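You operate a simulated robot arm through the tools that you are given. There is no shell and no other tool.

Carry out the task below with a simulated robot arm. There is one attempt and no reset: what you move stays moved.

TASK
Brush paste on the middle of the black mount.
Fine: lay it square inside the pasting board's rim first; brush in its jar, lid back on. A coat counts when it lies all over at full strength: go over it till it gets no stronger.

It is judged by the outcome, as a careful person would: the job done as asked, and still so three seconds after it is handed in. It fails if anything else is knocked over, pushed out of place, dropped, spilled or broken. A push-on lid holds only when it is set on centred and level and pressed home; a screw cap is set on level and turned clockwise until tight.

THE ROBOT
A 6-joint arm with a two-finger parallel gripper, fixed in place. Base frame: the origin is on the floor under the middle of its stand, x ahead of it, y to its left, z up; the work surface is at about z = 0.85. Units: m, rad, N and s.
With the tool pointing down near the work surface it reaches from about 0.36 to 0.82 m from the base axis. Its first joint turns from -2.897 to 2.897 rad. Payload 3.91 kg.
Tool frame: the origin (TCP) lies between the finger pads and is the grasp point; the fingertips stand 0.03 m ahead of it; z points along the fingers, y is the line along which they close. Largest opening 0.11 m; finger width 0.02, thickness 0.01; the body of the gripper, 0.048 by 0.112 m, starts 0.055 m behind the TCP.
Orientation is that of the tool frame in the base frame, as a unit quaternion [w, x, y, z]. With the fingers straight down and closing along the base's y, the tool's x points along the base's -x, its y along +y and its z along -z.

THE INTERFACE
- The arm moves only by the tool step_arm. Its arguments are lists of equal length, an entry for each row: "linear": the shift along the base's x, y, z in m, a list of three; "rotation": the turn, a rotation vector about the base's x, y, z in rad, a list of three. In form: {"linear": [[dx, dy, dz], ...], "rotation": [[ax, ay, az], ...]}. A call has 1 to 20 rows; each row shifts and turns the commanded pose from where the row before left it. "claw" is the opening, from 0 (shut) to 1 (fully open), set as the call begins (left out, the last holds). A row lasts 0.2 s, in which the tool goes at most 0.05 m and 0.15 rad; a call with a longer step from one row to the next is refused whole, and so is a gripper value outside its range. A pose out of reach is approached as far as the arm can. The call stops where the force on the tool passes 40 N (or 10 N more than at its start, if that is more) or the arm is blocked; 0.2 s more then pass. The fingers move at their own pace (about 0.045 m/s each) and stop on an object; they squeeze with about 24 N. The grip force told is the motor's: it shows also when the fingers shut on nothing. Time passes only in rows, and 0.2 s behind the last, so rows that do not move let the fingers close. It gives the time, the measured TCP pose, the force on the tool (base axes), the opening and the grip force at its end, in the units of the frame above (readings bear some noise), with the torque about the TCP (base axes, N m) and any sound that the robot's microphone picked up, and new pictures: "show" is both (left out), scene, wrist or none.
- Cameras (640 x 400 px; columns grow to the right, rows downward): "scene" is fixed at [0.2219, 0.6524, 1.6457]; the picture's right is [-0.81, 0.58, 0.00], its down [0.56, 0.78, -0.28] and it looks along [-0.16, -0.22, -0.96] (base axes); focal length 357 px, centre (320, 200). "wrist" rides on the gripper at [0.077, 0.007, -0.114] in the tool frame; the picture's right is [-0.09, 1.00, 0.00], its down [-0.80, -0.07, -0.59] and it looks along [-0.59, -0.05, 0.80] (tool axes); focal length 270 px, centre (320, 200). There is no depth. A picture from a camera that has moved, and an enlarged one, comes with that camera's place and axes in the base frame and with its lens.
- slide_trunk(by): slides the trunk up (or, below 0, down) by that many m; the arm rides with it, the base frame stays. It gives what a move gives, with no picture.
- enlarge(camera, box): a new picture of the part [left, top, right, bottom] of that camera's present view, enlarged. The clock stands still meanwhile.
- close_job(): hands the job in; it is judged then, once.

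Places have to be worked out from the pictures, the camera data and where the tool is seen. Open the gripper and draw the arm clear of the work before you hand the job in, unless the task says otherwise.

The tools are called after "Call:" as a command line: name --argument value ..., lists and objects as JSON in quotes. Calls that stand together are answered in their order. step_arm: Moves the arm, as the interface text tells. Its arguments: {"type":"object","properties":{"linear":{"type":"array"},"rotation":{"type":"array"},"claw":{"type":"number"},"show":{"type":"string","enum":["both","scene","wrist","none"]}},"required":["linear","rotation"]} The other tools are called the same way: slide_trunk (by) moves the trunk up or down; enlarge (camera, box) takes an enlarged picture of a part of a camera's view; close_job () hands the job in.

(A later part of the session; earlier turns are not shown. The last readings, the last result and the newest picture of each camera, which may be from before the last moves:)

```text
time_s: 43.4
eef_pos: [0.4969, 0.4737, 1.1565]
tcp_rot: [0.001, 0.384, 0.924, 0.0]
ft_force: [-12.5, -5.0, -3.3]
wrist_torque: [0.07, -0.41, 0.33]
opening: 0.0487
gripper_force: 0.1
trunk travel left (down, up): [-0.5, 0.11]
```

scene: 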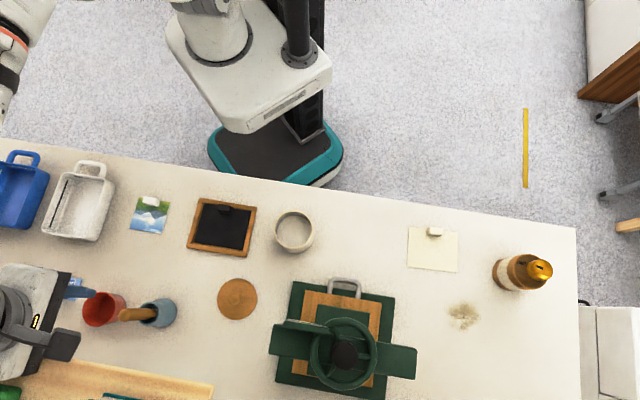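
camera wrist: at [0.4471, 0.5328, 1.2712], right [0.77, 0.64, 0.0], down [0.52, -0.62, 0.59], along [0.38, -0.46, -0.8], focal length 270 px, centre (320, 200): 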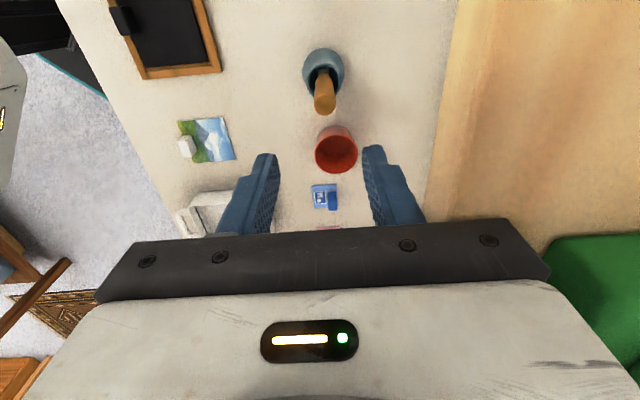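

A steady contact force: the gripper's outer side is touching the raised shelf behind the table (front edge about 0.73–0.74 m out, z about 1.17–1.2). I'll back away toward the base at once and check nothing has moved.

Call:
step_arm --linear '[[-0.02, -0.02, 0], [-0.03, -0.03, 0], [0, 0, 0]]' --rotation '[[0, 0, 0], [0, 0, 0], [0, 0, 0]]' --show "both"

Call:
enlarge --camera "scene" --box '[0, 300, 240, 400]'

```text
time_s: 44.2
eef_pos: [0.4479, 0.4249, 1.154]
tcp_rot: [-0.001, 0.383, 0.924, 0.0]
ft_force: [0.1, -0.9, 0.5]
wrist_torque: [-0.03, 0.0, -0.01]
opening: 0.0552
gripper_force: 0.1
trunk travel left (down, up): [-0.5, 0.11]
camera wrist: at [0.3983, 0.4839, 1.269], right [0.77, 0.64, 0.0], down [0.52, -0.62, 0.59], along [0.38, -0.46, -0.8], focal length 270 px, centre (320, 200)
```

scene: 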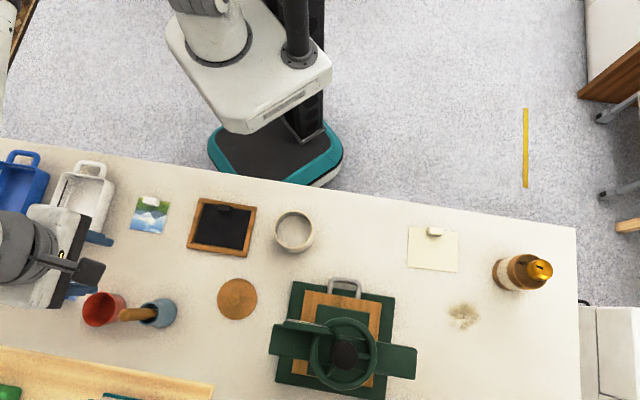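
wrist: 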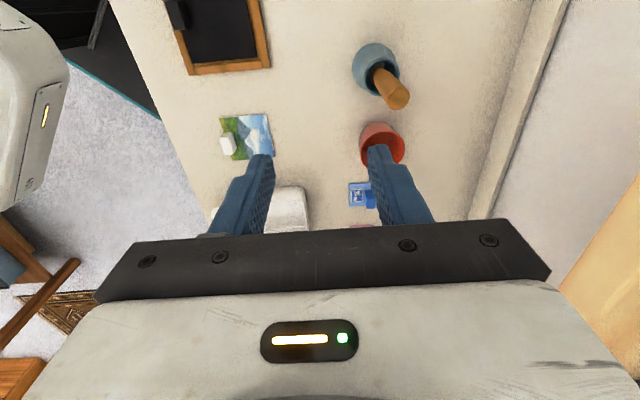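

```text
2.67 times, centred on (120, 350) of scene
camera zoom: at [0.2219, 0.6524, 1.6457], right [-0.81, 0.58, 0.0], down [0.56, 0.78, -0.28], along [-0.16, -0.22, -0.96], focal length 952 px, centre (853, -200)
```

zoom: 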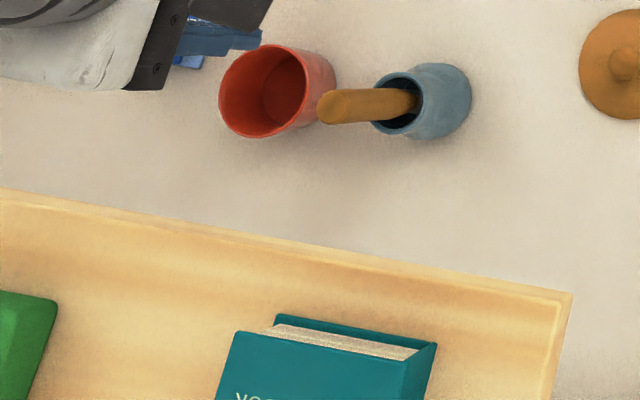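

Force is back to zero and nothing on the shelf moved. I'll turn the gripper 90° so its narrow side faces the shelf with the camera on the base side, and tilt it 20° so the wrist leans away from the shelf.

Call:
step_arm --linear '[[0, 0, 0], [0, 0, 0], [0, 0, 0], [0, 0, 0], [0, 0, 0], [0, 0, 0], [0, 0, 0], [0, 0, 0], [0, 0, 0], [0, 0, 0], [0, 0, 0], [0, 0, 0], [0, 0, 0], [0, 0, 0], [0, 0, 0]]' --rotation '[[0, 0, 0.1428], [0, 0, 0.1428], [0, 0, 0.1428], [0, 0, 0.1428], [0, 0, 0.1428], [0, 0, 0.1428], [0, 0, 0.1428], [0, 0, 0.1428], [0, 0, 0.1428], [0, 0, 0.1428], [0, 0, 0.1428], [0.0825, -0.0825, 0], [0.0825, -0.0825, 0], [0.0825, -0.0825, 0], [0, 0, 0]]' --claw 0.45 --show "both"

```text
time_s: 47.4
eef_pos: [0.4479, 0.426, 1.1559]
tcp_rot: [0.161, -0.375, 0.91, 0.067]
ft_force: [0.4, 0.0, 0.1]
wrist_torque: [0.01, 0.01, 0.0]
opening: 0.0493
gripper_force: 0.0
trunk travel left (down, up): [-0.5, 0.11]
camera wrist: at [0.3653, 0.3518, 1.2369], right [-0.64, 0.76, 0.03], down [0.44, 0.34, 0.83], along [0.63, 0.55, -0.55], focal length 270 px, centre (320, 200)
```

scene: 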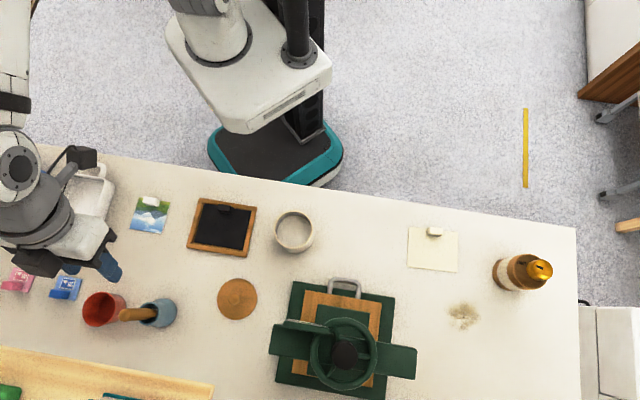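
wrist: 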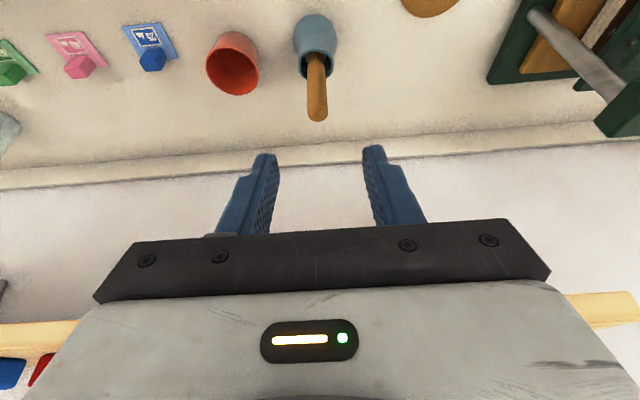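

The tool is tilted 20° with its y tangential, and this view places the shelf board at z of about 1.19–1.21. I'll zoom in on the brush and jar from this viewpoint.

Call:
enlarge --camera "wrist" --box '[270, 0, 370, 130]'

```text
3.08 times, centred on (320, 65) of wrist
camera zoom: at [0.3653, 0.3518, 1.2369], right [-0.64, 0.76, 0.03], down [0.44, 0.34, 0.83], along [0.63, 0.55, -0.55], focal length 832 px, centre (320, 615)
```

zoom: 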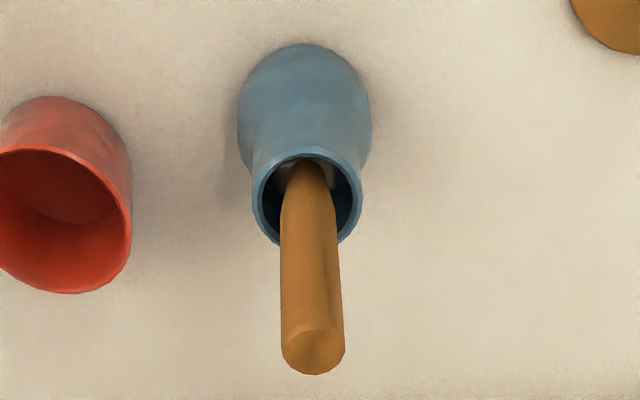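

Three views agree that the handle axis is at about (0.502, 0.4745), top z about 1.008, jar neck top about 0.92. I'll move above the handle and check centring before descending.

Call:
step_arm --linear '[[0.018, 0.0162, -0.028], [0.018, 0.0162, -0.028], [0.018, 0.0162, -0.028], [0, 0, 0]]' --rotation '[[0, 0, 0], [0, 0, 0], [0, 0, 0], [0, 0, 0]]' --claw 0.5 --show "both"

Call:
enlarge --camera "wrist" --box '[250, 60, 390, 200]'

```text
time_s: 48.4
eef_pos: [0.5008, 0.475, 1.0724]
tcp_rot: [0.16, -0.376, 0.91, 0.067]
ft_force: [1.5, -0.2, -0.9]
wrist_torque: [0.0, 0.02, -0.01]
opening: 0.0548
gripper_force: 0.0
trunk travel left (down, up): [-0.5, 0.11]
camera wrist: at [0.4177, 0.4012, 1.1546], right [-0.64, 0.76, 0.03], down [0.44, 0.34, 0.83], along [0.63, 0.55, -0.55], focal length 270 px, centre (320, 200)
```

scene: 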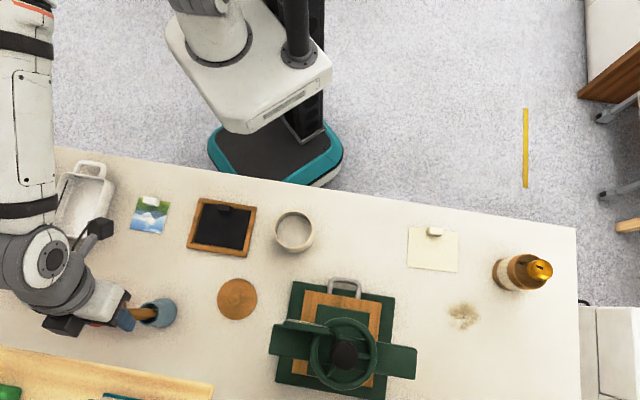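
wrist: 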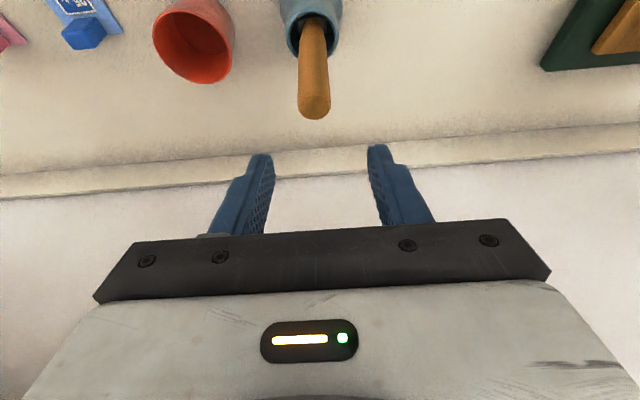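

```text
2.86 times, centred on (320, 130) of wrist
camera zoom: at [0.4177, 0.4012, 1.1546], right [-0.64, 0.76, 0.03], down [0.44, 0.34, 0.83], along [0.63, 0.55, -0.55], focal length 772 px, centre (320, 400)
```

zoom: 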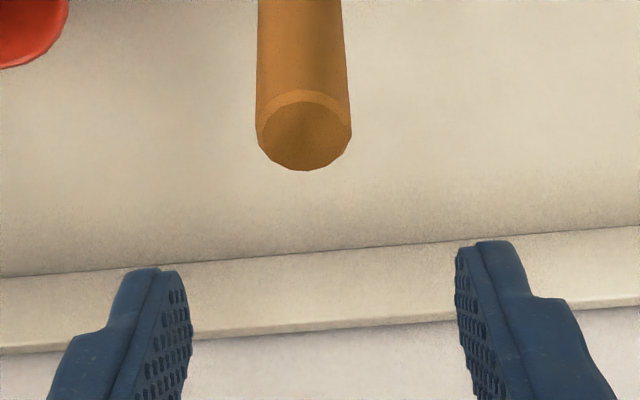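

The handle is centred to within 2 mm. I'll shift slightly and descend around it to z of about 0.970.

Call:
step_arm --linear '[[0.0012, -0.0012, -0.02], [0, 0, -0.03], [0, 0, -0.03], [0, 0, -0.022], [0, 0, 0]]' --rotation '[[0, 0, 0], [0, 0, 0], [0, 0, 0], [0, 0, 0], [0, 0, 0]]' --claw 0.5 --show "both"

Call:
enlarge --camera "wrist" --box '[240, 80, 400, 240]'

```text
time_s: 49.6
eef_pos: [0.5038, 0.4725, 0.9672]
tcp_rot: [0.16, -0.376, 0.91, 0.067]
ft_force: [1.1, -0.2, 0.0]
wrist_torque: [-0.03, 0.0, 0.03]
opening: 0.055
gripper_force: 0.0
trunk travel left (down, up): [-0.5, 0.11]
camera wrist: at [0.4201, 0.3992, 1.049], right [-0.64, 0.76, 0.03], down [0.44, 0.34, 0.83], along [0.63, 0.55, -0.55], focal length 270 px, centre (320, 200)
```

scene: 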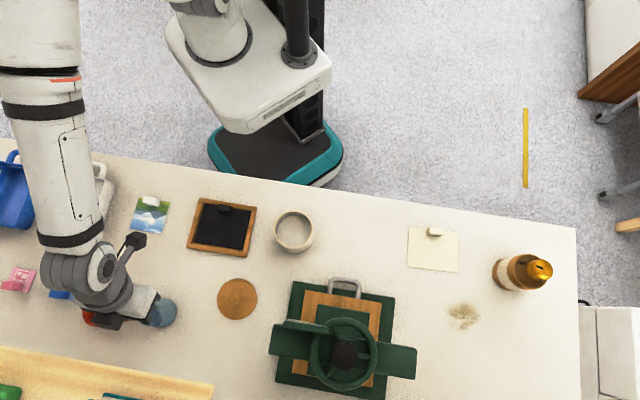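
wrist: 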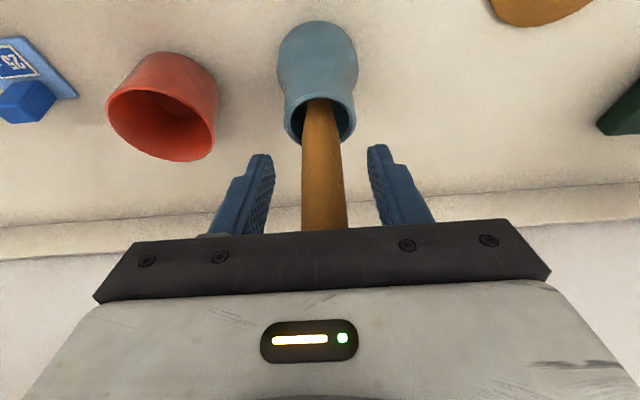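

```text
2.50 times, centred on (320, 160) of wrist
camera zoom: at [0.4201, 0.3992, 1.049], right [-0.64, 0.76, 0.03], down [0.44, 0.34, 0.83], along [0.63, 0.55, -0.55], focal length 676 px, centre (320, 300)
```

zoom: 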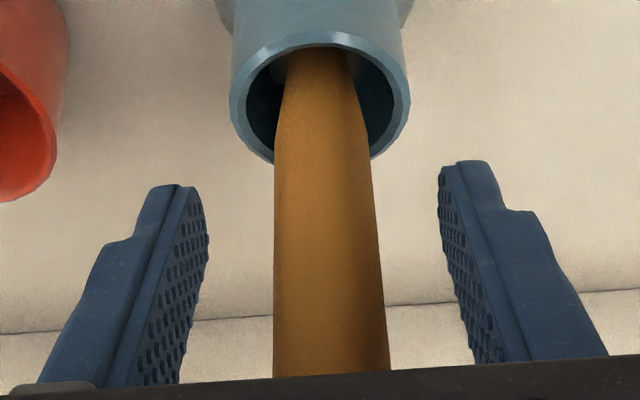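

The handle is centred between the fingers. I'll close on it.

Call:
step_arm --linear '[[0, 0, 0], [0, 0, 0], [0, 0, 0], [0, 0, 0], [0, 0, 0]]' --rotation '[[0, 0, 0], [0, 0, 0], [0, 0, 0], [0, 0, 0], [0, 0, 0]]' --claw 0 --show "wrist"

```text
time_s: 50.8
eef_pos: [0.5037, 0.4729, 0.967]
tcp_rot: [0.16, -0.376, 0.91, 0.066]
ft_force: [0.2, 0.3, -0.8]
wrist_torque: [-0.02, 0.0, -0.03]
opening: 0.0205
gripper_force: 23.5
trunk travel left (down, up): [-0.5, 0.11]
camera wrist: at [0.4201, 0.3993, 1.0492], right [-0.64, 0.76, 0.03], down [0.44, 0.34, 0.83], along [0.63, 0.55, -0.55], focal length 270 px, centre (320, 200)
```

wrist: 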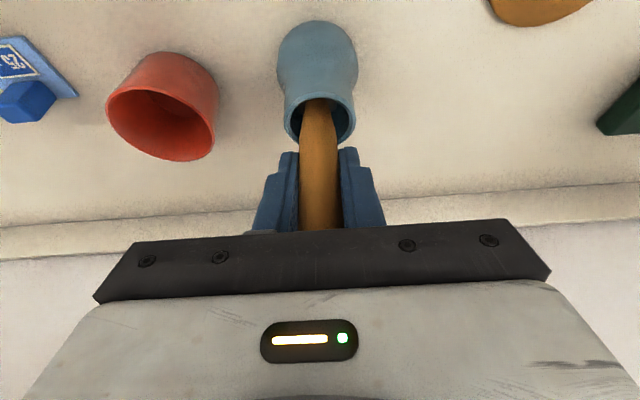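

Firm grip at 20.5 mm. I'll lift the brush straight up out of the jar in gentle steps.

Call:
step_arm --linear '[[0, 0, 0.01], [0, 0, 0.02], [0, 0, 0.02], [0, 0, 0.025], [0, 0, 0.025], [0, 0, 0]]' --rotation '[[0, 0, 0], [0, 0, 0], [0, 0, 0], [0, 0, 0], [0, 0, 0], [0, 0, 0]]' --show "both"

Call:
enlarge --camera "wrist" --box '[240, 0, 400, 200]'

Call:
enlarge --camera "scene" --box '[60, 250, 240, 360]'

```text
time_s: 52.2
eef_pos: [0.5021, 0.4717, 1.0692]
tcp_rot: [0.16, -0.375, 0.911, 0.066]
ft_force: [0.5, 0.0, 0.4]
wrist_torque: [-0.01, 0.0, 0.0]
opening: 0.0205
gripper_force: 23.6
trunk travel left (down, up): [-0.5, 0.11]
camera wrist: at [0.4193, 0.3986, 1.1511], right [-0.64, 0.76, 0.03], down [0.44, 0.34, 0.83], along [0.63, 0.55, -0.55], focal length 270 px, centre (320, 200)
```

scene: 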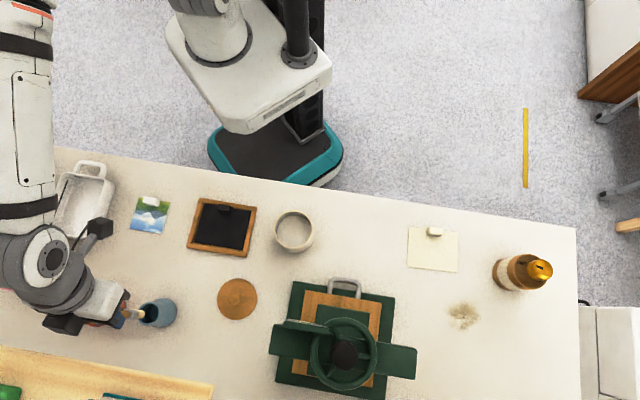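
wrist: 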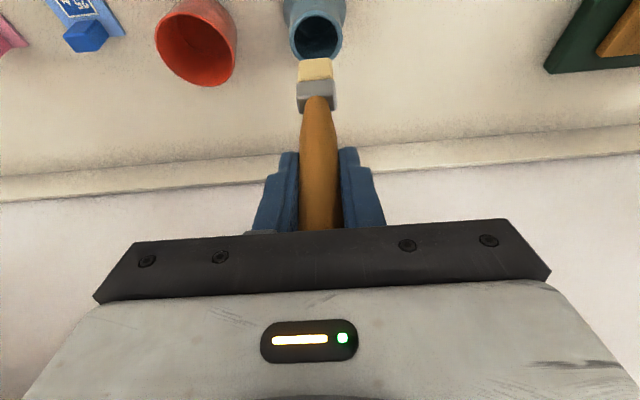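

```text
2.00 times, centred on (320, 100) of wrist
camera zoom: at [0.4193, 0.3986, 1.1511], right [-0.64, 0.76, 0.03], down [0.44, 0.34, 0.83], along [0.63, 0.55, -0.55], focal length 541 px, centre (320, 400)
```

zoom: 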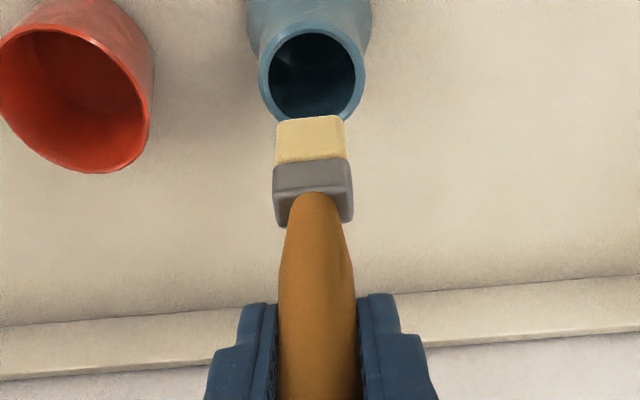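

```text
3.56 times, centred on (150, 305) of scene
camera zoom: at [0.2219, 0.6524, 1.6457], right [-0.81, 0.58, 0.0], down [0.56, 0.78, -0.28], along [-0.16, -0.22, -0.96], focal length 1269 px, centre (924, -173)
```

zoom: 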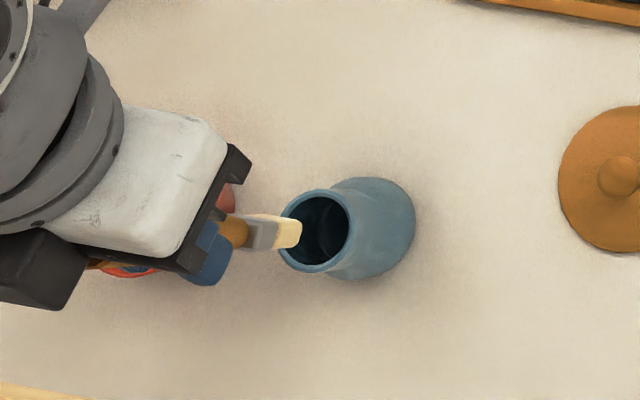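

The brush is out: a flat brush about 24 mm wide tangentially and 12 mm thick, its bristle tip about 0.111 m below the TCP. I'll carry it upright over the paste pot at this height.

Call:
step_arm --linear '[[-0.0404, 0.0035, 0.0025], [-0.0404, 0.0035, 0.0025], [-0.0404, 0.0035, 0.0025], [-0.0404, 0.0035, 0.0025], [-0.0404, 0.0035, 0], [-0.0404, 0.0035, 0], [-0.0404, 0.0035, 0], [-0.0404, 0.0035, 0], [0, 0, 0]]' --rotation '[[0, 0, 0], [0, 0, 0], [0, 0, 0], [0, 0, 0], [0, 0, 0], [0, 0, 0], [0, 0, 0], [0, 0, 0], [0, 0, 0]]' --show "both"

Call:
enlarge --camera "wrist" --box '[240, 0, 400, 160]'

Call:
enlarge --camera "scene" --box '[240, 190, 360, 280]'

```text
time_s: 54.2
eef_pos: [0.1806, 0.4987, 1.0813]
tcp_rot: [0.16, -0.376, 0.91, 0.067]
ft_force: [0.4, -0.1, -0.8]
wrist_torque: [-0.02, -0.02, 0.02]
opening: 0.0207
gripper_force: 23.5
trunk travel left (down, up): [-0.5, 0.11]
camera wrist: at [0.0974, 0.4256, 1.1629], right [-0.64, 0.76, 0.03], down [0.44, 0.34, 0.83], along [0.63, 0.55, -0.55], focal length 270 px, centre (320, 200)
```

scene: 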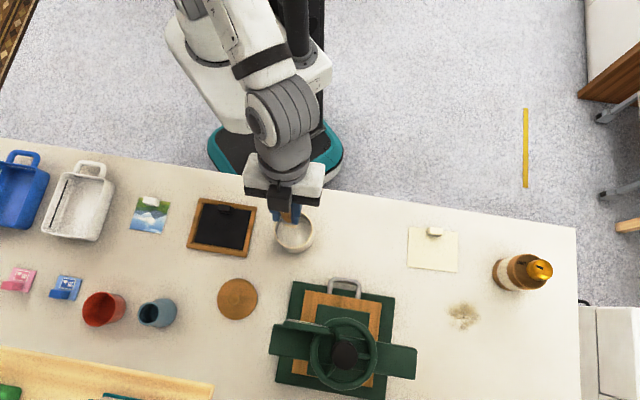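
wrist: 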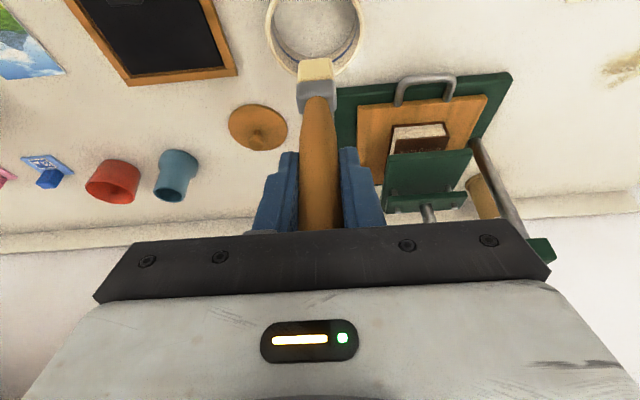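

```text
2.50 times, centred on (320, 80) of wrist
camera zoom: at [0.0974, 0.4256, 1.1629], right [-0.64, 0.76, 0.03], down [0.44, 0.34, 0.83], along [0.63, 0.55, -0.55], focal length 676 px, centre (320, 500)
```

zoom: 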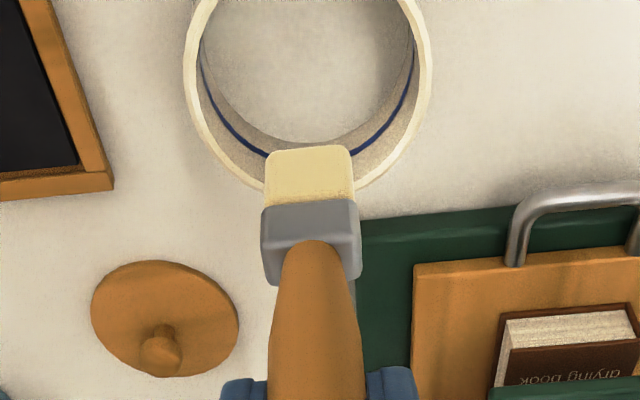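

```text
4.44 times, centred on (300, 235) of scene
camera zoom: at [0.2219, 0.6524, 1.6457], right [-0.81, 0.58, 0.0], down [0.56, 0.78, -0.28], along [-0.16, -0.22, -0.96], focal length 1586 px, centre (409, 44)
```

zoom: 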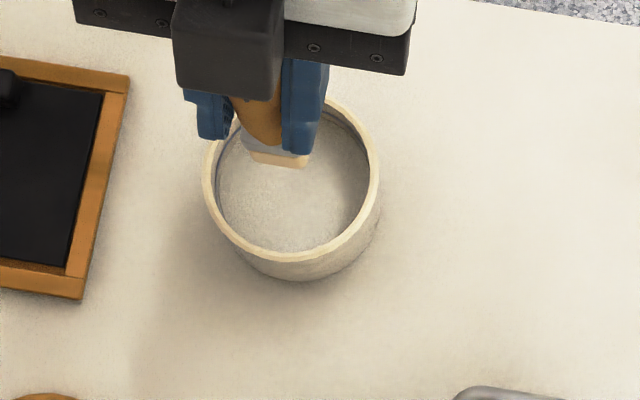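

The brush hangs over the pot's middle. I'll lower it so the bristles go about 1 cm into the paste and look.

Call:
step_arm --linear '[[0, 0, -0.03], [0, 0, -0.03], [0, 0, -0.012], [0, 0, -0.007], [0, 0, 0], [0, 0, 0]]' --rotation '[[0, 0, 0], [0, 0, 0], [0, 0, 0], [0, 0, 0], [0, 0, 0], [0, 0, 0]]' --show "both"

Call:
enlarge --camera "wrist" --box '[240, 0, 400, 160]'

Call:
enlarge --camera "scene" --box '[240, 190, 360, 280]'

```text
time_s: 55.6
eef_pos: [0.1811, 0.5007, 1.0017]
tcp_rot: [0.161, -0.375, 0.91, 0.068]
ft_force: [1.2, 0.0, 11.7]
wrist_torque: [-0.04, -0.06, 0.0]
opening: 0.0208
gripper_force: 24.3
trunk travel left (down, up): [-0.5, 0.11]
camera wrist: at [0.0977, 0.4257, 1.0825], right [-0.64, 0.76, 0.03], down [0.44, 0.33, 0.83], along [0.63, 0.55, -0.55], focal length 270 px, centre (320, 200)
```

scene: 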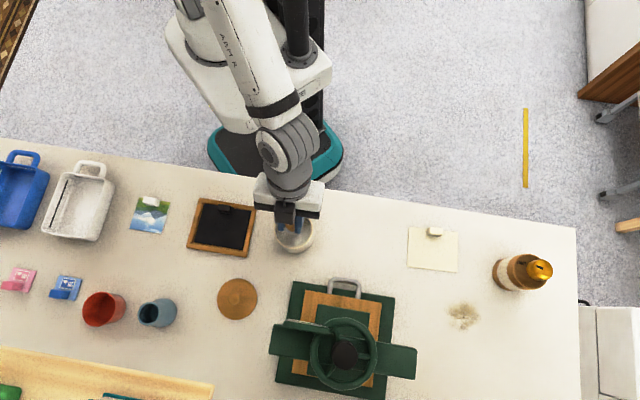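
wrist: 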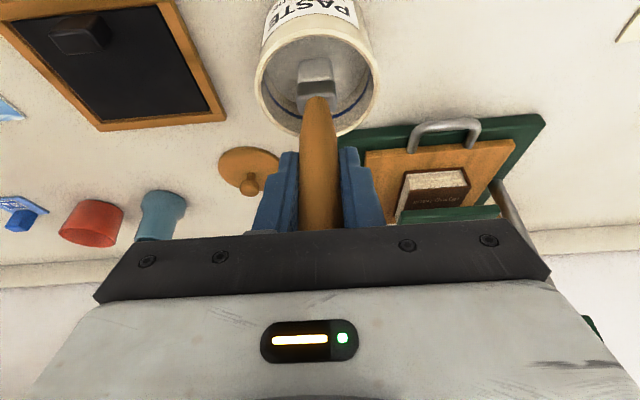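

```text
2.50 times, centred on (320, 80) of wrist
camera zoom: at [0.0977, 0.4257, 1.0825], right [-0.64, 0.76, 0.03], down [0.44, 0.33, 0.83], along [0.63, 0.55, -0.55], focal length 676 px, centre (320, 500)
```

zoom: 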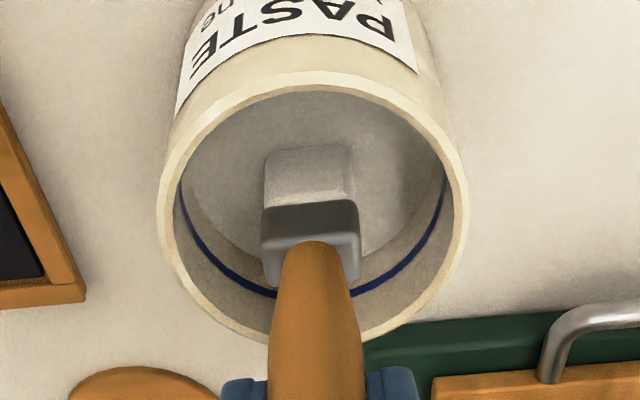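

```text
4.44 times, centred on (300, 235) of scene
camera zoom: at [0.2219, 0.6524, 1.6457], right [-0.81, 0.58, 0.0], down [0.56, 0.78, -0.28], along [-0.16, -0.22, -0.96], focal length 1586 px, centre (409, 44)
```

zoom: 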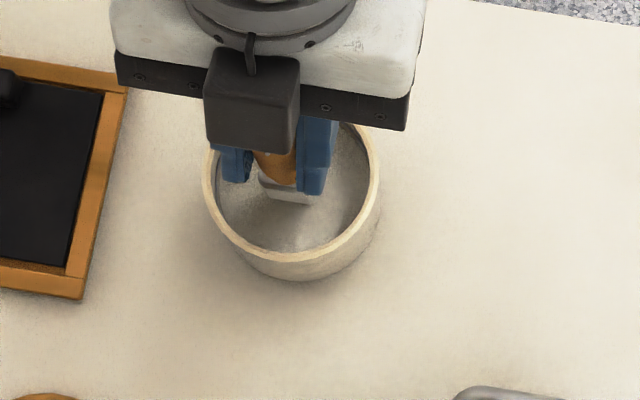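

The bristles have turned pale, so they are loaded, with 12 N of contact at the paste. I'll rise straight up and carry the brush over the middle of the mount.

Call:
step_arm --linear '[[0, 0, 0.01], [0, 0, 0.02], [0, 0, 0.025], [0, 0, 0.024], [0, 0, 0]]' --rotation '[[0, 0, 0], [0, 0, 0], [0, 0, 0], [0, 0, 0], [0, 0, 0]]' --show "both"

Call:
enlarge --camera "wrist" --box '[240, 0, 400, 160]'

```text
time_s: 56.8
eef_pos: [0.1807, 0.5006, 1.0783]
tcp_rot: [0.161, -0.375, 0.911, 0.066]
ft_force: [0.7, -0.2, -0.6]
wrist_torque: [0.0, 0.01, -0.01]
opening: 0.0208
gripper_force: 23.7
trunk travel left (down, up): [-0.5, 0.11]
camera wrist: at [0.0977, 0.4267, 1.1613], right [-0.64, 0.76, 0.03], down [0.44, 0.34, 0.83], along [0.63, 0.55, -0.55], focal length 270 px, centre (320, 200)
```

scene: 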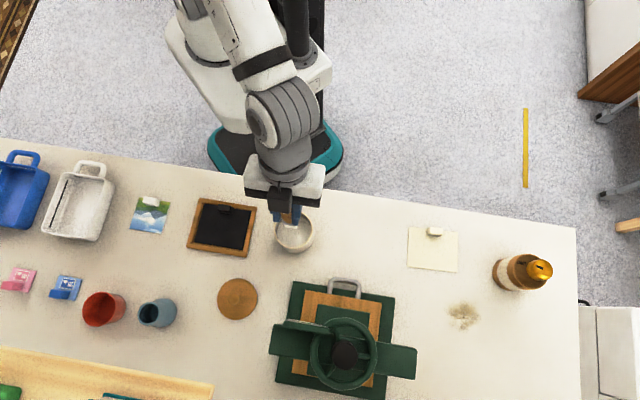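
wrist: 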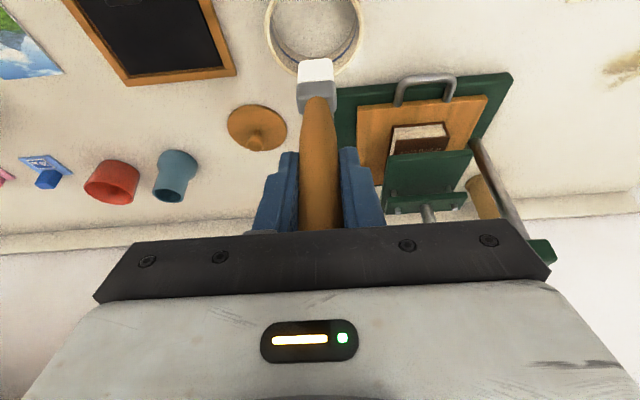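

```text
2.50 times, centred on (320, 80) of wrist
camera zoom: at [0.0977, 0.4267, 1.1613], right [-0.64, 0.76, 0.03], down [0.44, 0.34, 0.83], along [0.63, 0.55, -0.55], focal length 676 px, centre (320, 500)
```

zoom: 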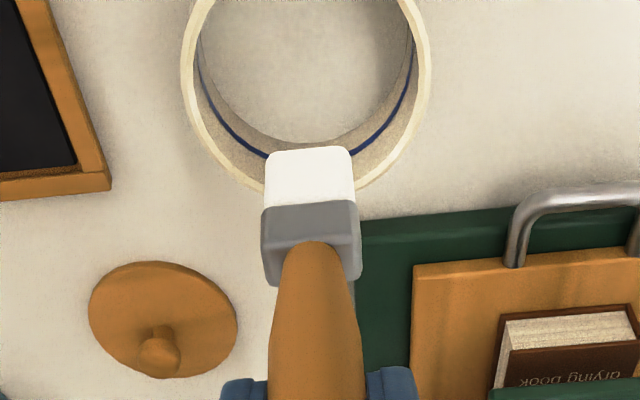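

The bristles are white, loaded with paste, and have not shifted in the grip. I'll move over the mount's centre and come down to about 1 cm above it.

Call:
step_arm --linear '[[0.0308, -0.02788, 0], [0.0308, -0.02788, 0], [0.0308, -0.02788, 0], [0.0308, -0.02788, 0], [0, 0, -0.035], [0, 0, -0.035], [0, 0, -0.025], [0, 0, 0]]' --rotation '[[0, 0, 0], [0, 0, 0], [0, 0, 0], [0, 0, 0], [0, 0, 0], [0, 0, 0], [0, 0, 0], [0, 0, 0]]' --show "both"

Call:
enlarge --camera "wrist" --box '[200, 0, 440, 160]'

Call:
enlarge --camera "scene" --box '[170, 185, 270, 265]'

```text
time_s: 58.6
eef_pos: [0.304, 0.3885, 0.9841]
tcp_rot: [0.161, -0.376, 0.91, 0.067]
ft_force: [-0.4, -0.2, -0.2]
wrist_torque: [0.03, -0.01, -0.01]
opening: 0.0208
gripper_force: 23.4
trunk travel left (down, up): [-0.5, 0.11]
camera wrist: at [0.2201, 0.3147, 1.0661], right [-0.64, 0.76, 0.03], down [0.44, 0.34, 0.83], along [0.63, 0.55, -0.55], focal length 270 px, centre (320, 200)
```

scene: 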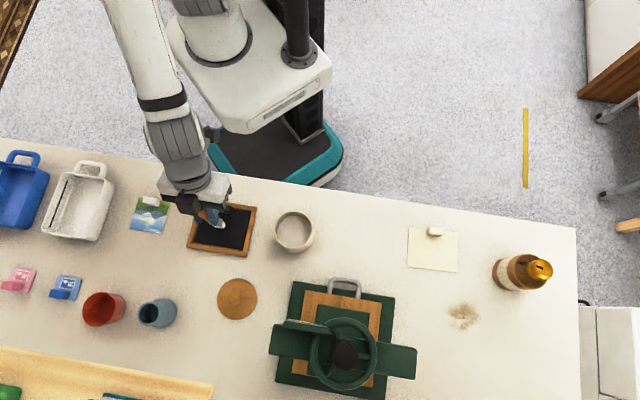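
wrist: 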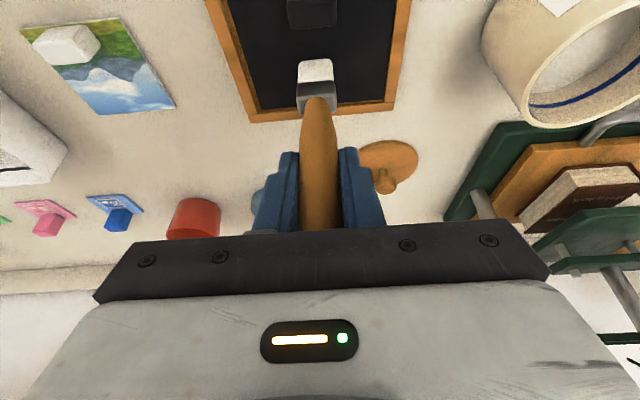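

```text
2.50 times, centred on (320, 80) of wrist
camera zoom: at [0.2201, 0.3147, 1.0661], right [-0.64, 0.76, 0.03], down [0.44, 0.34, 0.83], along [0.63, 0.55, -0.55], focal length 676 px, centre (320, 500)
```

zoom: 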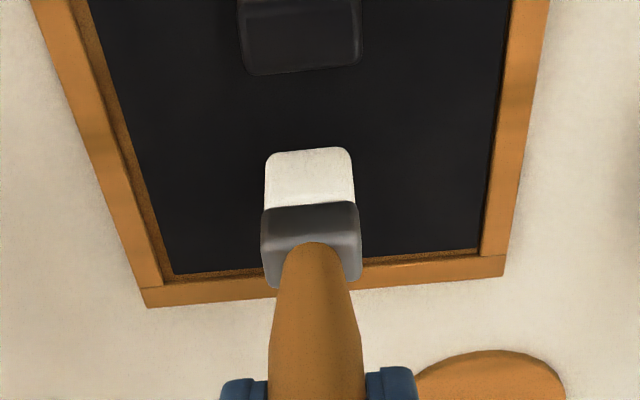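

```text
5.00 times, centred on (220, 225) of scene
camera zoom: at [0.2219, 0.6524, 1.6457], right [-0.81, 0.58, 0.0], down [0.56, 0.78, -0.28], along [-0.16, -0.22, -0.96], focal length 1784 px, centre (820, 75)
```

zoom: 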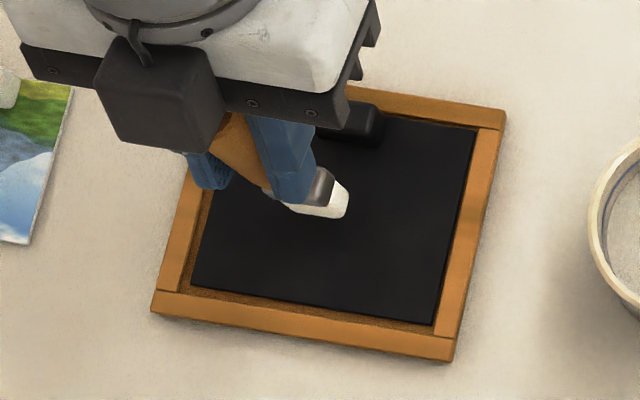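

The brush is over the centre of the mount. I'll lower it in small steps to feel the contact.

Call:
step_arm --linear '[[0, 0, -0.005], [0, 0, -0.003], [0, 0, 0]]' --rotation '[[0, 0, 0], [0, 0, 0], [0, 0, 0]]' --show "none"

Call:
step_arm --linear '[[0, 0, -0.002], [0, 0, 0]]' --rotation '[[0, 0, 0], [0, 0, 0]]' --show "none"

Call:
step_arm --linear '[[0, 0, -0.001], [0, 0, 0]]' --rotation '[[0, 0, 0], [0, 0, 0]]' --show "none"

```text
time_s: 59.4
eef_pos: [0.3032, 0.3884, 0.9774]
tcp_rot: [0.161, -0.376, 0.91, 0.066]
ft_force: [-0.3, -0.5, 0.4]
wrist_torque: [-0.03, 0.02, 0.0]
opening: 0.0209
gripper_force: 24.1
trunk travel left (down, up): [-0.5, 0.11]
```

```text
time_s: 60.0
eef_pos: [0.303, 0.3898, 0.9748]
tcp_rot: [0.161, -0.376, 0.91, 0.067]
ft_force: [-0.3, 0.3, -0.2]
wrist_torque: [0.04, 0.04, 0.02]
opening: 0.0208
gripper_force: 24.1
trunk travel left (down, up): [-0.5, 0.11]
```

```text
time_s: 60.6
eef_pos: [0.3048, 0.3898, 0.9729]
tcp_rot: [0.16, -0.375, 0.91, 0.068]
ft_force: [-0.2, -0.5, -0.6]
wrist_torque: [0.01, -0.02, -0.02]
opening: 0.0207
gripper_force: 24.2
trunk travel left (down, up): [-0.5, 0.11]
```

No contact yet. I'll continue 1 mm at a time.

Call:
step_arm --linear '[[0, 0, -0.001], [0, 0, 0]]' --rotation '[[0, 0, 0], [0, 0, 0]]' --show "none"

Call:
step_arm --linear '[[0, 0, -0.001], [0, 0, 0]]' --rotation '[[0, 0, 0], [0, 0, 0]]' --show "none"

Call:
step_arm --linear '[[0, 0, -0.001], [0, 0, 0]]' --rotation '[[0, 0, 0], [0, 0, 0]]' --show "scene"

```text
time_s: 61.2
eef_pos: [0.3024, 0.3877, 0.9717]
tcp_rot: [0.16, -0.375, 0.91, 0.066]
ft_force: [0.4, 0.6, -0.3]
wrist_torque: [0.04, -0.02, -0.02]
opening: 0.0208
gripper_force: 24.2
trunk travel left (down, up): [-0.5, 0.11]
```

```text
time_s: 61.8
eef_pos: [0.3035, 0.3881, 0.9713]
tcp_rot: [0.16, -0.376, 0.91, 0.067]
ft_force: [-1.0, 0.4, 0.7]
wrist_torque: [-0.04, 0.0, 0.0]
opening: 0.0207
gripper_force: 24.3
trunk travel left (down, up): [-0.5, 0.11]
```

```text
time_s: 62.4
eef_pos: [0.3033, 0.3887, 0.9699]
tcp_rot: [0.161, -0.375, 0.91, 0.067]
ft_force: [-1.3, -1.4, 8.6]
wrist_torque: [-0.21, 0.01, 0.01]
opening: 0.0206
gripper_force: 23.7
trunk travel left (down, up): [-0.5, 0.11]
```

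scene: 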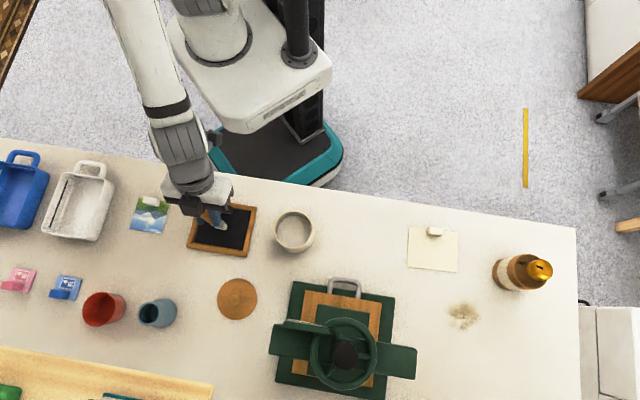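

Contact at TCP z of about 0.970 with 8.6 N. I'll ease up about 0.6 mm for a light touch and make a first short stroke along the short axis.

Call:
step_arm --linear '[[0, 0, 0.0006], [0.00283, 0.00283, 0], [0.00354, 0.00354, 0], [0.00354, 0.00354, 0], [0.00354, 0.00354, 0], [0, 0, 0]]' --rotation '[[0, 0, 0], [0, 0, 0], [0, 0, 0], [0, 0, 0], [0, 0, 0], [0, 0, 0]]' --show "both"

Call:
enlarge --camera "scene" --box '[170, 185, 270, 265]'

Call:
enlarge --camera "wrist" --box '[200, 0, 440, 160]'

```text
time_s: 63.8
eef_pos: [0.3175, 0.4015, 0.9711]
tcp_rot: [0.161, -0.376, 0.91, 0.068]
ft_force: [-2.0, -0.7, 5.4]
wrist_torque: [-0.18, 0.12, 0.01]
opening: 0.0209
gripper_force: 24.7
trunk travel left (down, up): [-0.5, 0.11]
camera wrist: at [0.2336, 0.3278, 1.0526], right [-0.64, 0.76, 0.03], down [0.44, 0.34, 0.83], along [0.63, 0.55, -0.55], focal length 270 px, centre (320, 200)
```

scene: 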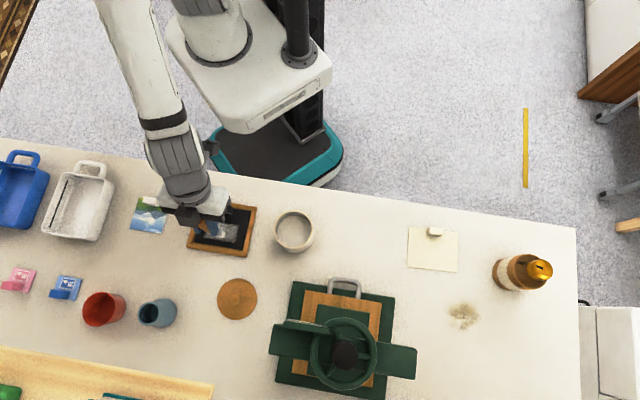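
wrist: 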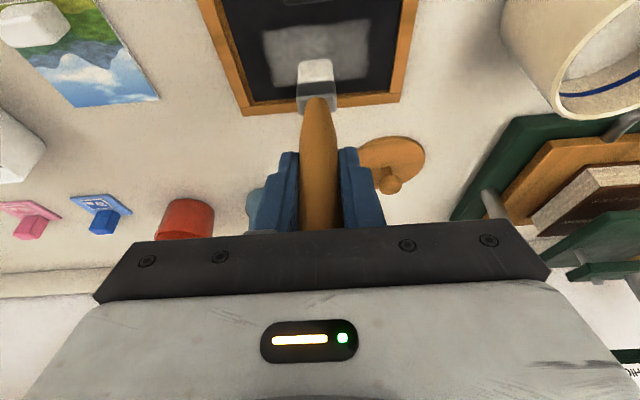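

```text
5.00 times, centred on (220, 225) of scene
camera zoom: at [0.2219, 0.6524, 1.6457], right [-0.81, 0.58, 0.0], down [0.56, 0.78, -0.28], along [-0.16, -0.22, -0.96], focal length 1784 px, centre (820, 75)
```

zoom: 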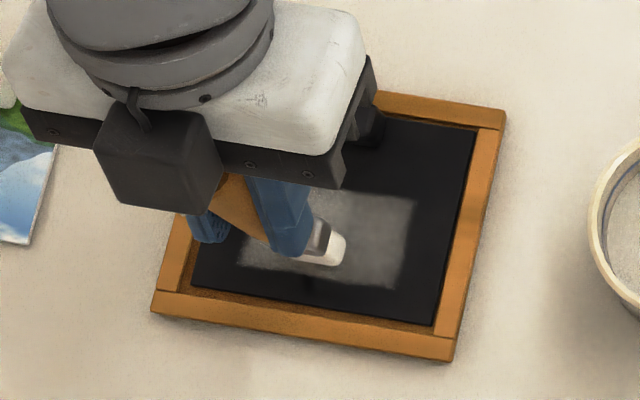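

```text
2.50 times, centred on (320, 80) of wrist
camera zoom: at [0.2336, 0.3278, 1.0526], right [-0.64, 0.76, 0.03], down [0.44, 0.34, 0.83], along [0.63, 0.55, -0.55], focal length 676 px, centre (320, 500)
```

zoom: 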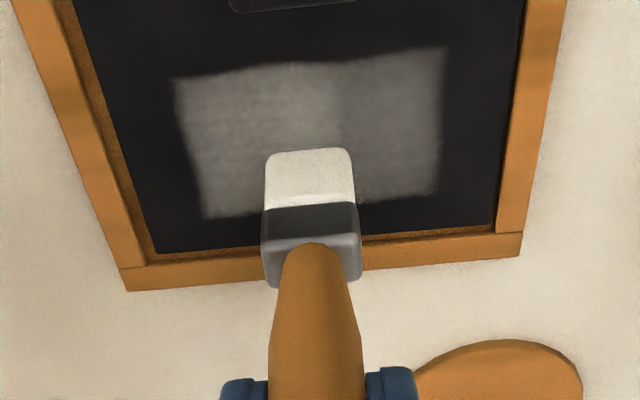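

A faint rectangular patch (about 73 x 41 mm, between the tab and far edge) has begun to show on the mount's middle. I'll go over it systematically in overlapping lanes, starting with the centre and the +l side.

Call:
step_arm --linear '[[0.00389, 0.00389, 0], [0.00389, 0.00389, 0], [-0.00672, -0.00672, 0], [-0.00672, -0.00672, 0], [-0.00672, -0.00672, 0], [-0.00672, -0.00672, 0], [-0.0046, 0.0046, 0], [-0.0046, 0.0046, 0], [0.00672, 0.00672, 0], [0.00672, 0.00672, 0], [0.00672, 0.00672, 0], [0.00672, 0.00672, 0], [-0.0046, 0.0046, 0], [-0.0046, 0.0046, 0], [-0.00672, -0.00672, 0], [-0.00672, -0.00672, 0], [-0.00672, -0.00672, 0], [-0.00672, -0.00672, 0], [0, 0, 0]]' --rotation '[[0, 0, 0], [0, 0, 0], [0, 0, 0], [0, 0, 0], [0, 0, 0], [0, 0, 0], [0, 0, 0], [0, 0, 0], [0, 0, 0], [0, 0, 0], [0, 0, 0], [0, 0, 0], [0, 0, 0], [0, 0, 0], [0, 0, 0], [0, 0, 0], [0, 0, 0], [0, 0, 0], [0, 0, 0]]' --show "both"

Call:
enlarge --camera "scene" --box '[170, 185, 270, 265]'

Call:
enlarge --camera "wrist" --box '[200, 0, 440, 160]'

```text
time_s: 67.8
eef_pos: [0.2807, 0.4012, 0.971]
tcp_rot: [0.16, -0.375, 0.91, 0.067]
ft_force: [0.9, 0.9, 0.2]
wrist_torque: [-0.03, 0.01, -0.01]
opening: 0.0208
gripper_force: 24.3
trunk travel left (down, up): [-0.5, 0.11]
camera wrist: at [0.1973, 0.3274, 1.0528], right [-0.64, 0.76, 0.03], down [0.44, 0.34, 0.83], along [0.63, 0.55, -0.55], focal length 270 px, centre (320, 200)
```

scene: 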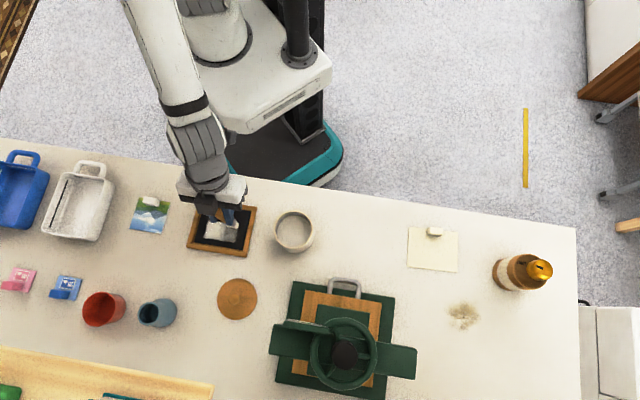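
wrist: 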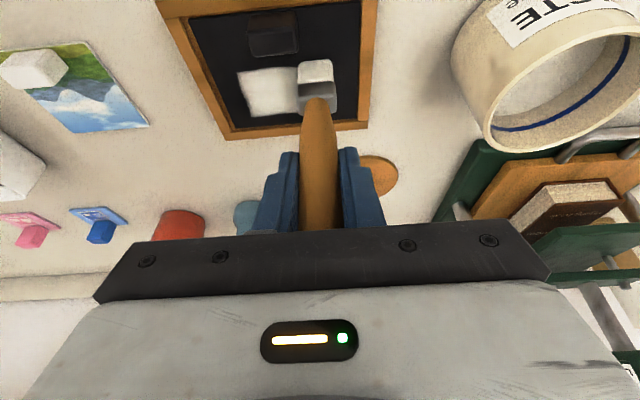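

```text
5.00 times, centred on (220, 225) of scene
camera zoom: at [0.2219, 0.6524, 1.6457], right [-0.81, 0.58, 0.0], down [0.56, 0.78, -0.28], along [-0.16, -0.22, -0.96], focal length 1784 px, centre (820, 75)
```

zoom: 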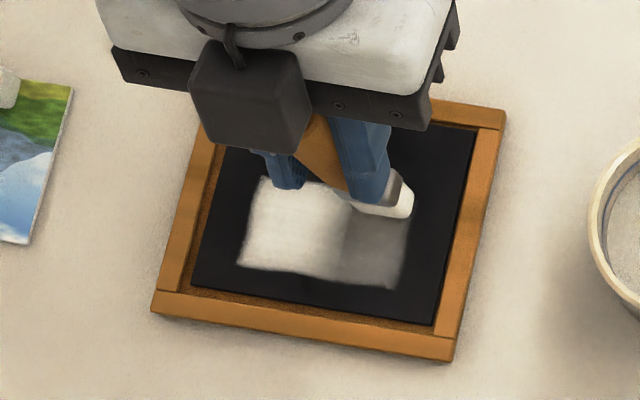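

```text
2.50 times, centred on (320, 80) of wrist
camera zoom: at [0.1973, 0.3274, 1.0528], right [-0.64, 0.76, 0.03], down [0.44, 0.34, 0.83], along [0.63, 0.55, -0.55], focal length 676 px, centre (320, 500)
```

zoom: 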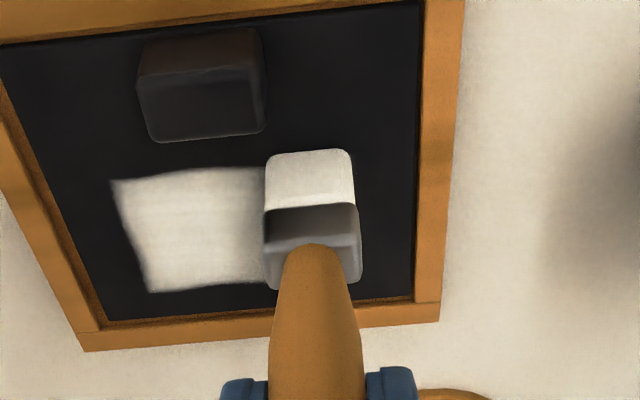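

The left part of the patch is now white while the right part is still grey, and the force fell to zero, so the brush lost touch on the last lanes. I'll lower slightly and check contact.

Call:
step_arm --linear '[[0, 0, -0.0007], [0, 0, 0]]' --rotation '[[0, 0, 0], [0, 0, 0]]' --show "none"

Call:
step_arm --linear '[[0, 0, -0.0005], [0, 0, 0]]' --rotation '[[0, 0, 0], [0, 0, 0]]' --show "none"

```text
time_s: 68.4
eef_pos: [0.2795, 0.4009, 0.9706]
tcp_rot: [0.161, -0.376, 0.91, 0.067]
ft_force: [1.0, -0.1, 5.2]
wrist_torque: [-0.03, -0.05, 0.01]
opening: 0.0208
gripper_force: 23.7
trunk travel left (down, up): [-0.5, 0.11]
```

```text
time_s: 69.0
eef_pos: [0.2804, 0.4004, 0.9706]
tcp_rot: [0.161, -0.375, 0.91, 0.067]
ft_force: [1.0, 1.0, 12.0]
wrist_torque: [0.05, -0.14, -0.02]
opening: 0.021
gripper_force: 24.0
trunk travel left (down, up): [-0.5, 0.11]
```

Contact is back at 12 N. I'll ease a little and go over the +l side again with several passes.

Call:
step_arm --linear '[[0, 0, 0.0003], [0.00672, 0.00672, 0], [0.00672, 0.00672, 0], [0.00672, 0.00672, 0], [0.00672, 0.00672, 0], [-0.00672, -0.00672, 0], [-0.00672, -0.00672, 0], [-0.00672, -0.00672, 0], [-0.00672, -0.00672, 0], [0.00566, -0.00566, 0], [0.00672, 0.00672, 0], [0.00672, 0.00672, 0], [0.00672, 0.00672, 0], [0.00672, 0.00672, 0], [-0.00672, -0.00672, 0], [-0.00672, -0.00672, 0], [-0.00672, -0.00672, 0], [-0.00672, -0.00672, 0], [0, 0, 0]]' --rotation '[[0, 0, 0], [0, 0, 0], [0, 0, 0], [0, 0, 0], [0, 0, 0], [0, 0, 0], [0, 0, 0], [0, 0, 0], [0, 0, 0], [0, 0, 0], [0, 0, 0], [0, 0, 0], [0, 0, 0], [0, 0, 0], [0, 0, 0], [0, 0, 0], [0, 0, 0], [0, 0, 0], [0, 0, 0]]' --show "both"

Call:
enlarge --camera "scene" --box '[170, 185, 270, 265]'

Call:
enlarge --camera "wrist" --box '[200, 0, 440, 160]'

```text
time_s: 73.0
eef_pos: [0.2851, 0.3959, 0.9701]
tcp_rot: [0.161, -0.376, 0.91, 0.068]
ft_force: [1.7, 1.9, 12.0]
wrist_torque: [0.19, -0.19, -0.01]
opening: 0.0208
gripper_force: 24.4
trunk travel left (down, up): [-0.5, 0.11]
camera wrist: at [0.2014, 0.322, 1.0517], right [-0.64, 0.76, 0.03], down [0.44, 0.34, 0.83], along [0.63, 0.55, -0.55], focal length 270 px, centre (320, 200)
```

scene: 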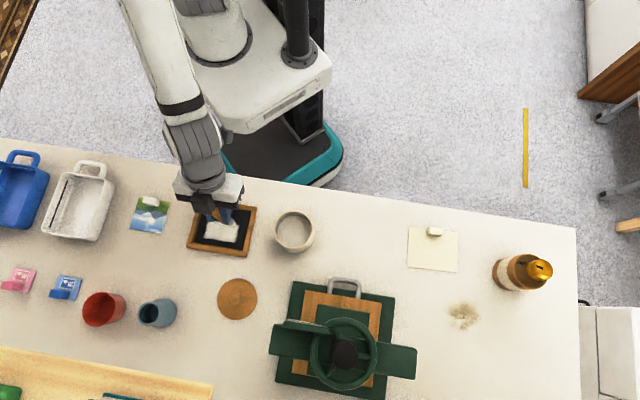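
wrist: 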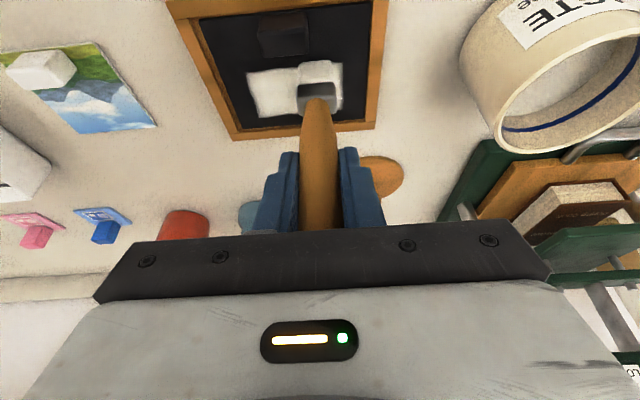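

```text
5.00 times, centred on (220, 225) of scene
camera zoom: at [0.2219, 0.6524, 1.6457], right [-0.81, 0.58, 0.0], down [0.56, 0.78, -0.28], along [-0.16, -0.22, -0.96], focal length 1784 px, centre (820, 75)
```

zoom: 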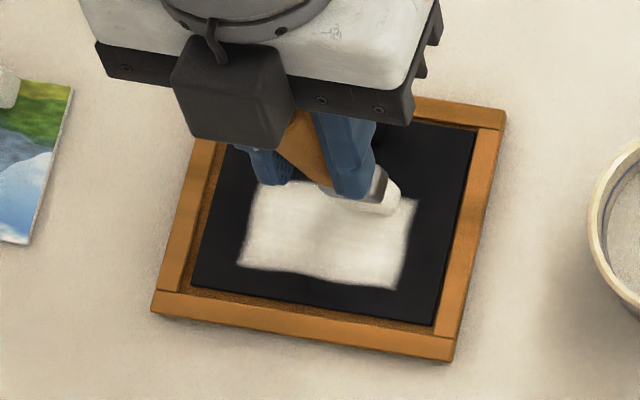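

```text
2.50 times, centred on (320, 80) of wrist
camera zoom: at [0.2014, 0.322, 1.0517], right [-0.64, 0.76, 0.03], down [0.44, 0.34, 0.83], along [0.63, 0.55, -0.55], focal length 676 px, centre (320, 500)
```

zoom: 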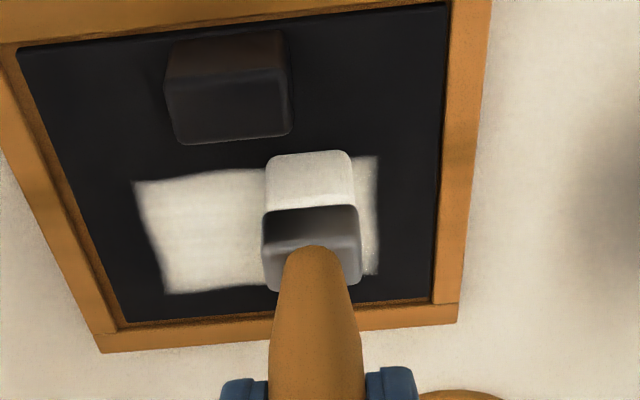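

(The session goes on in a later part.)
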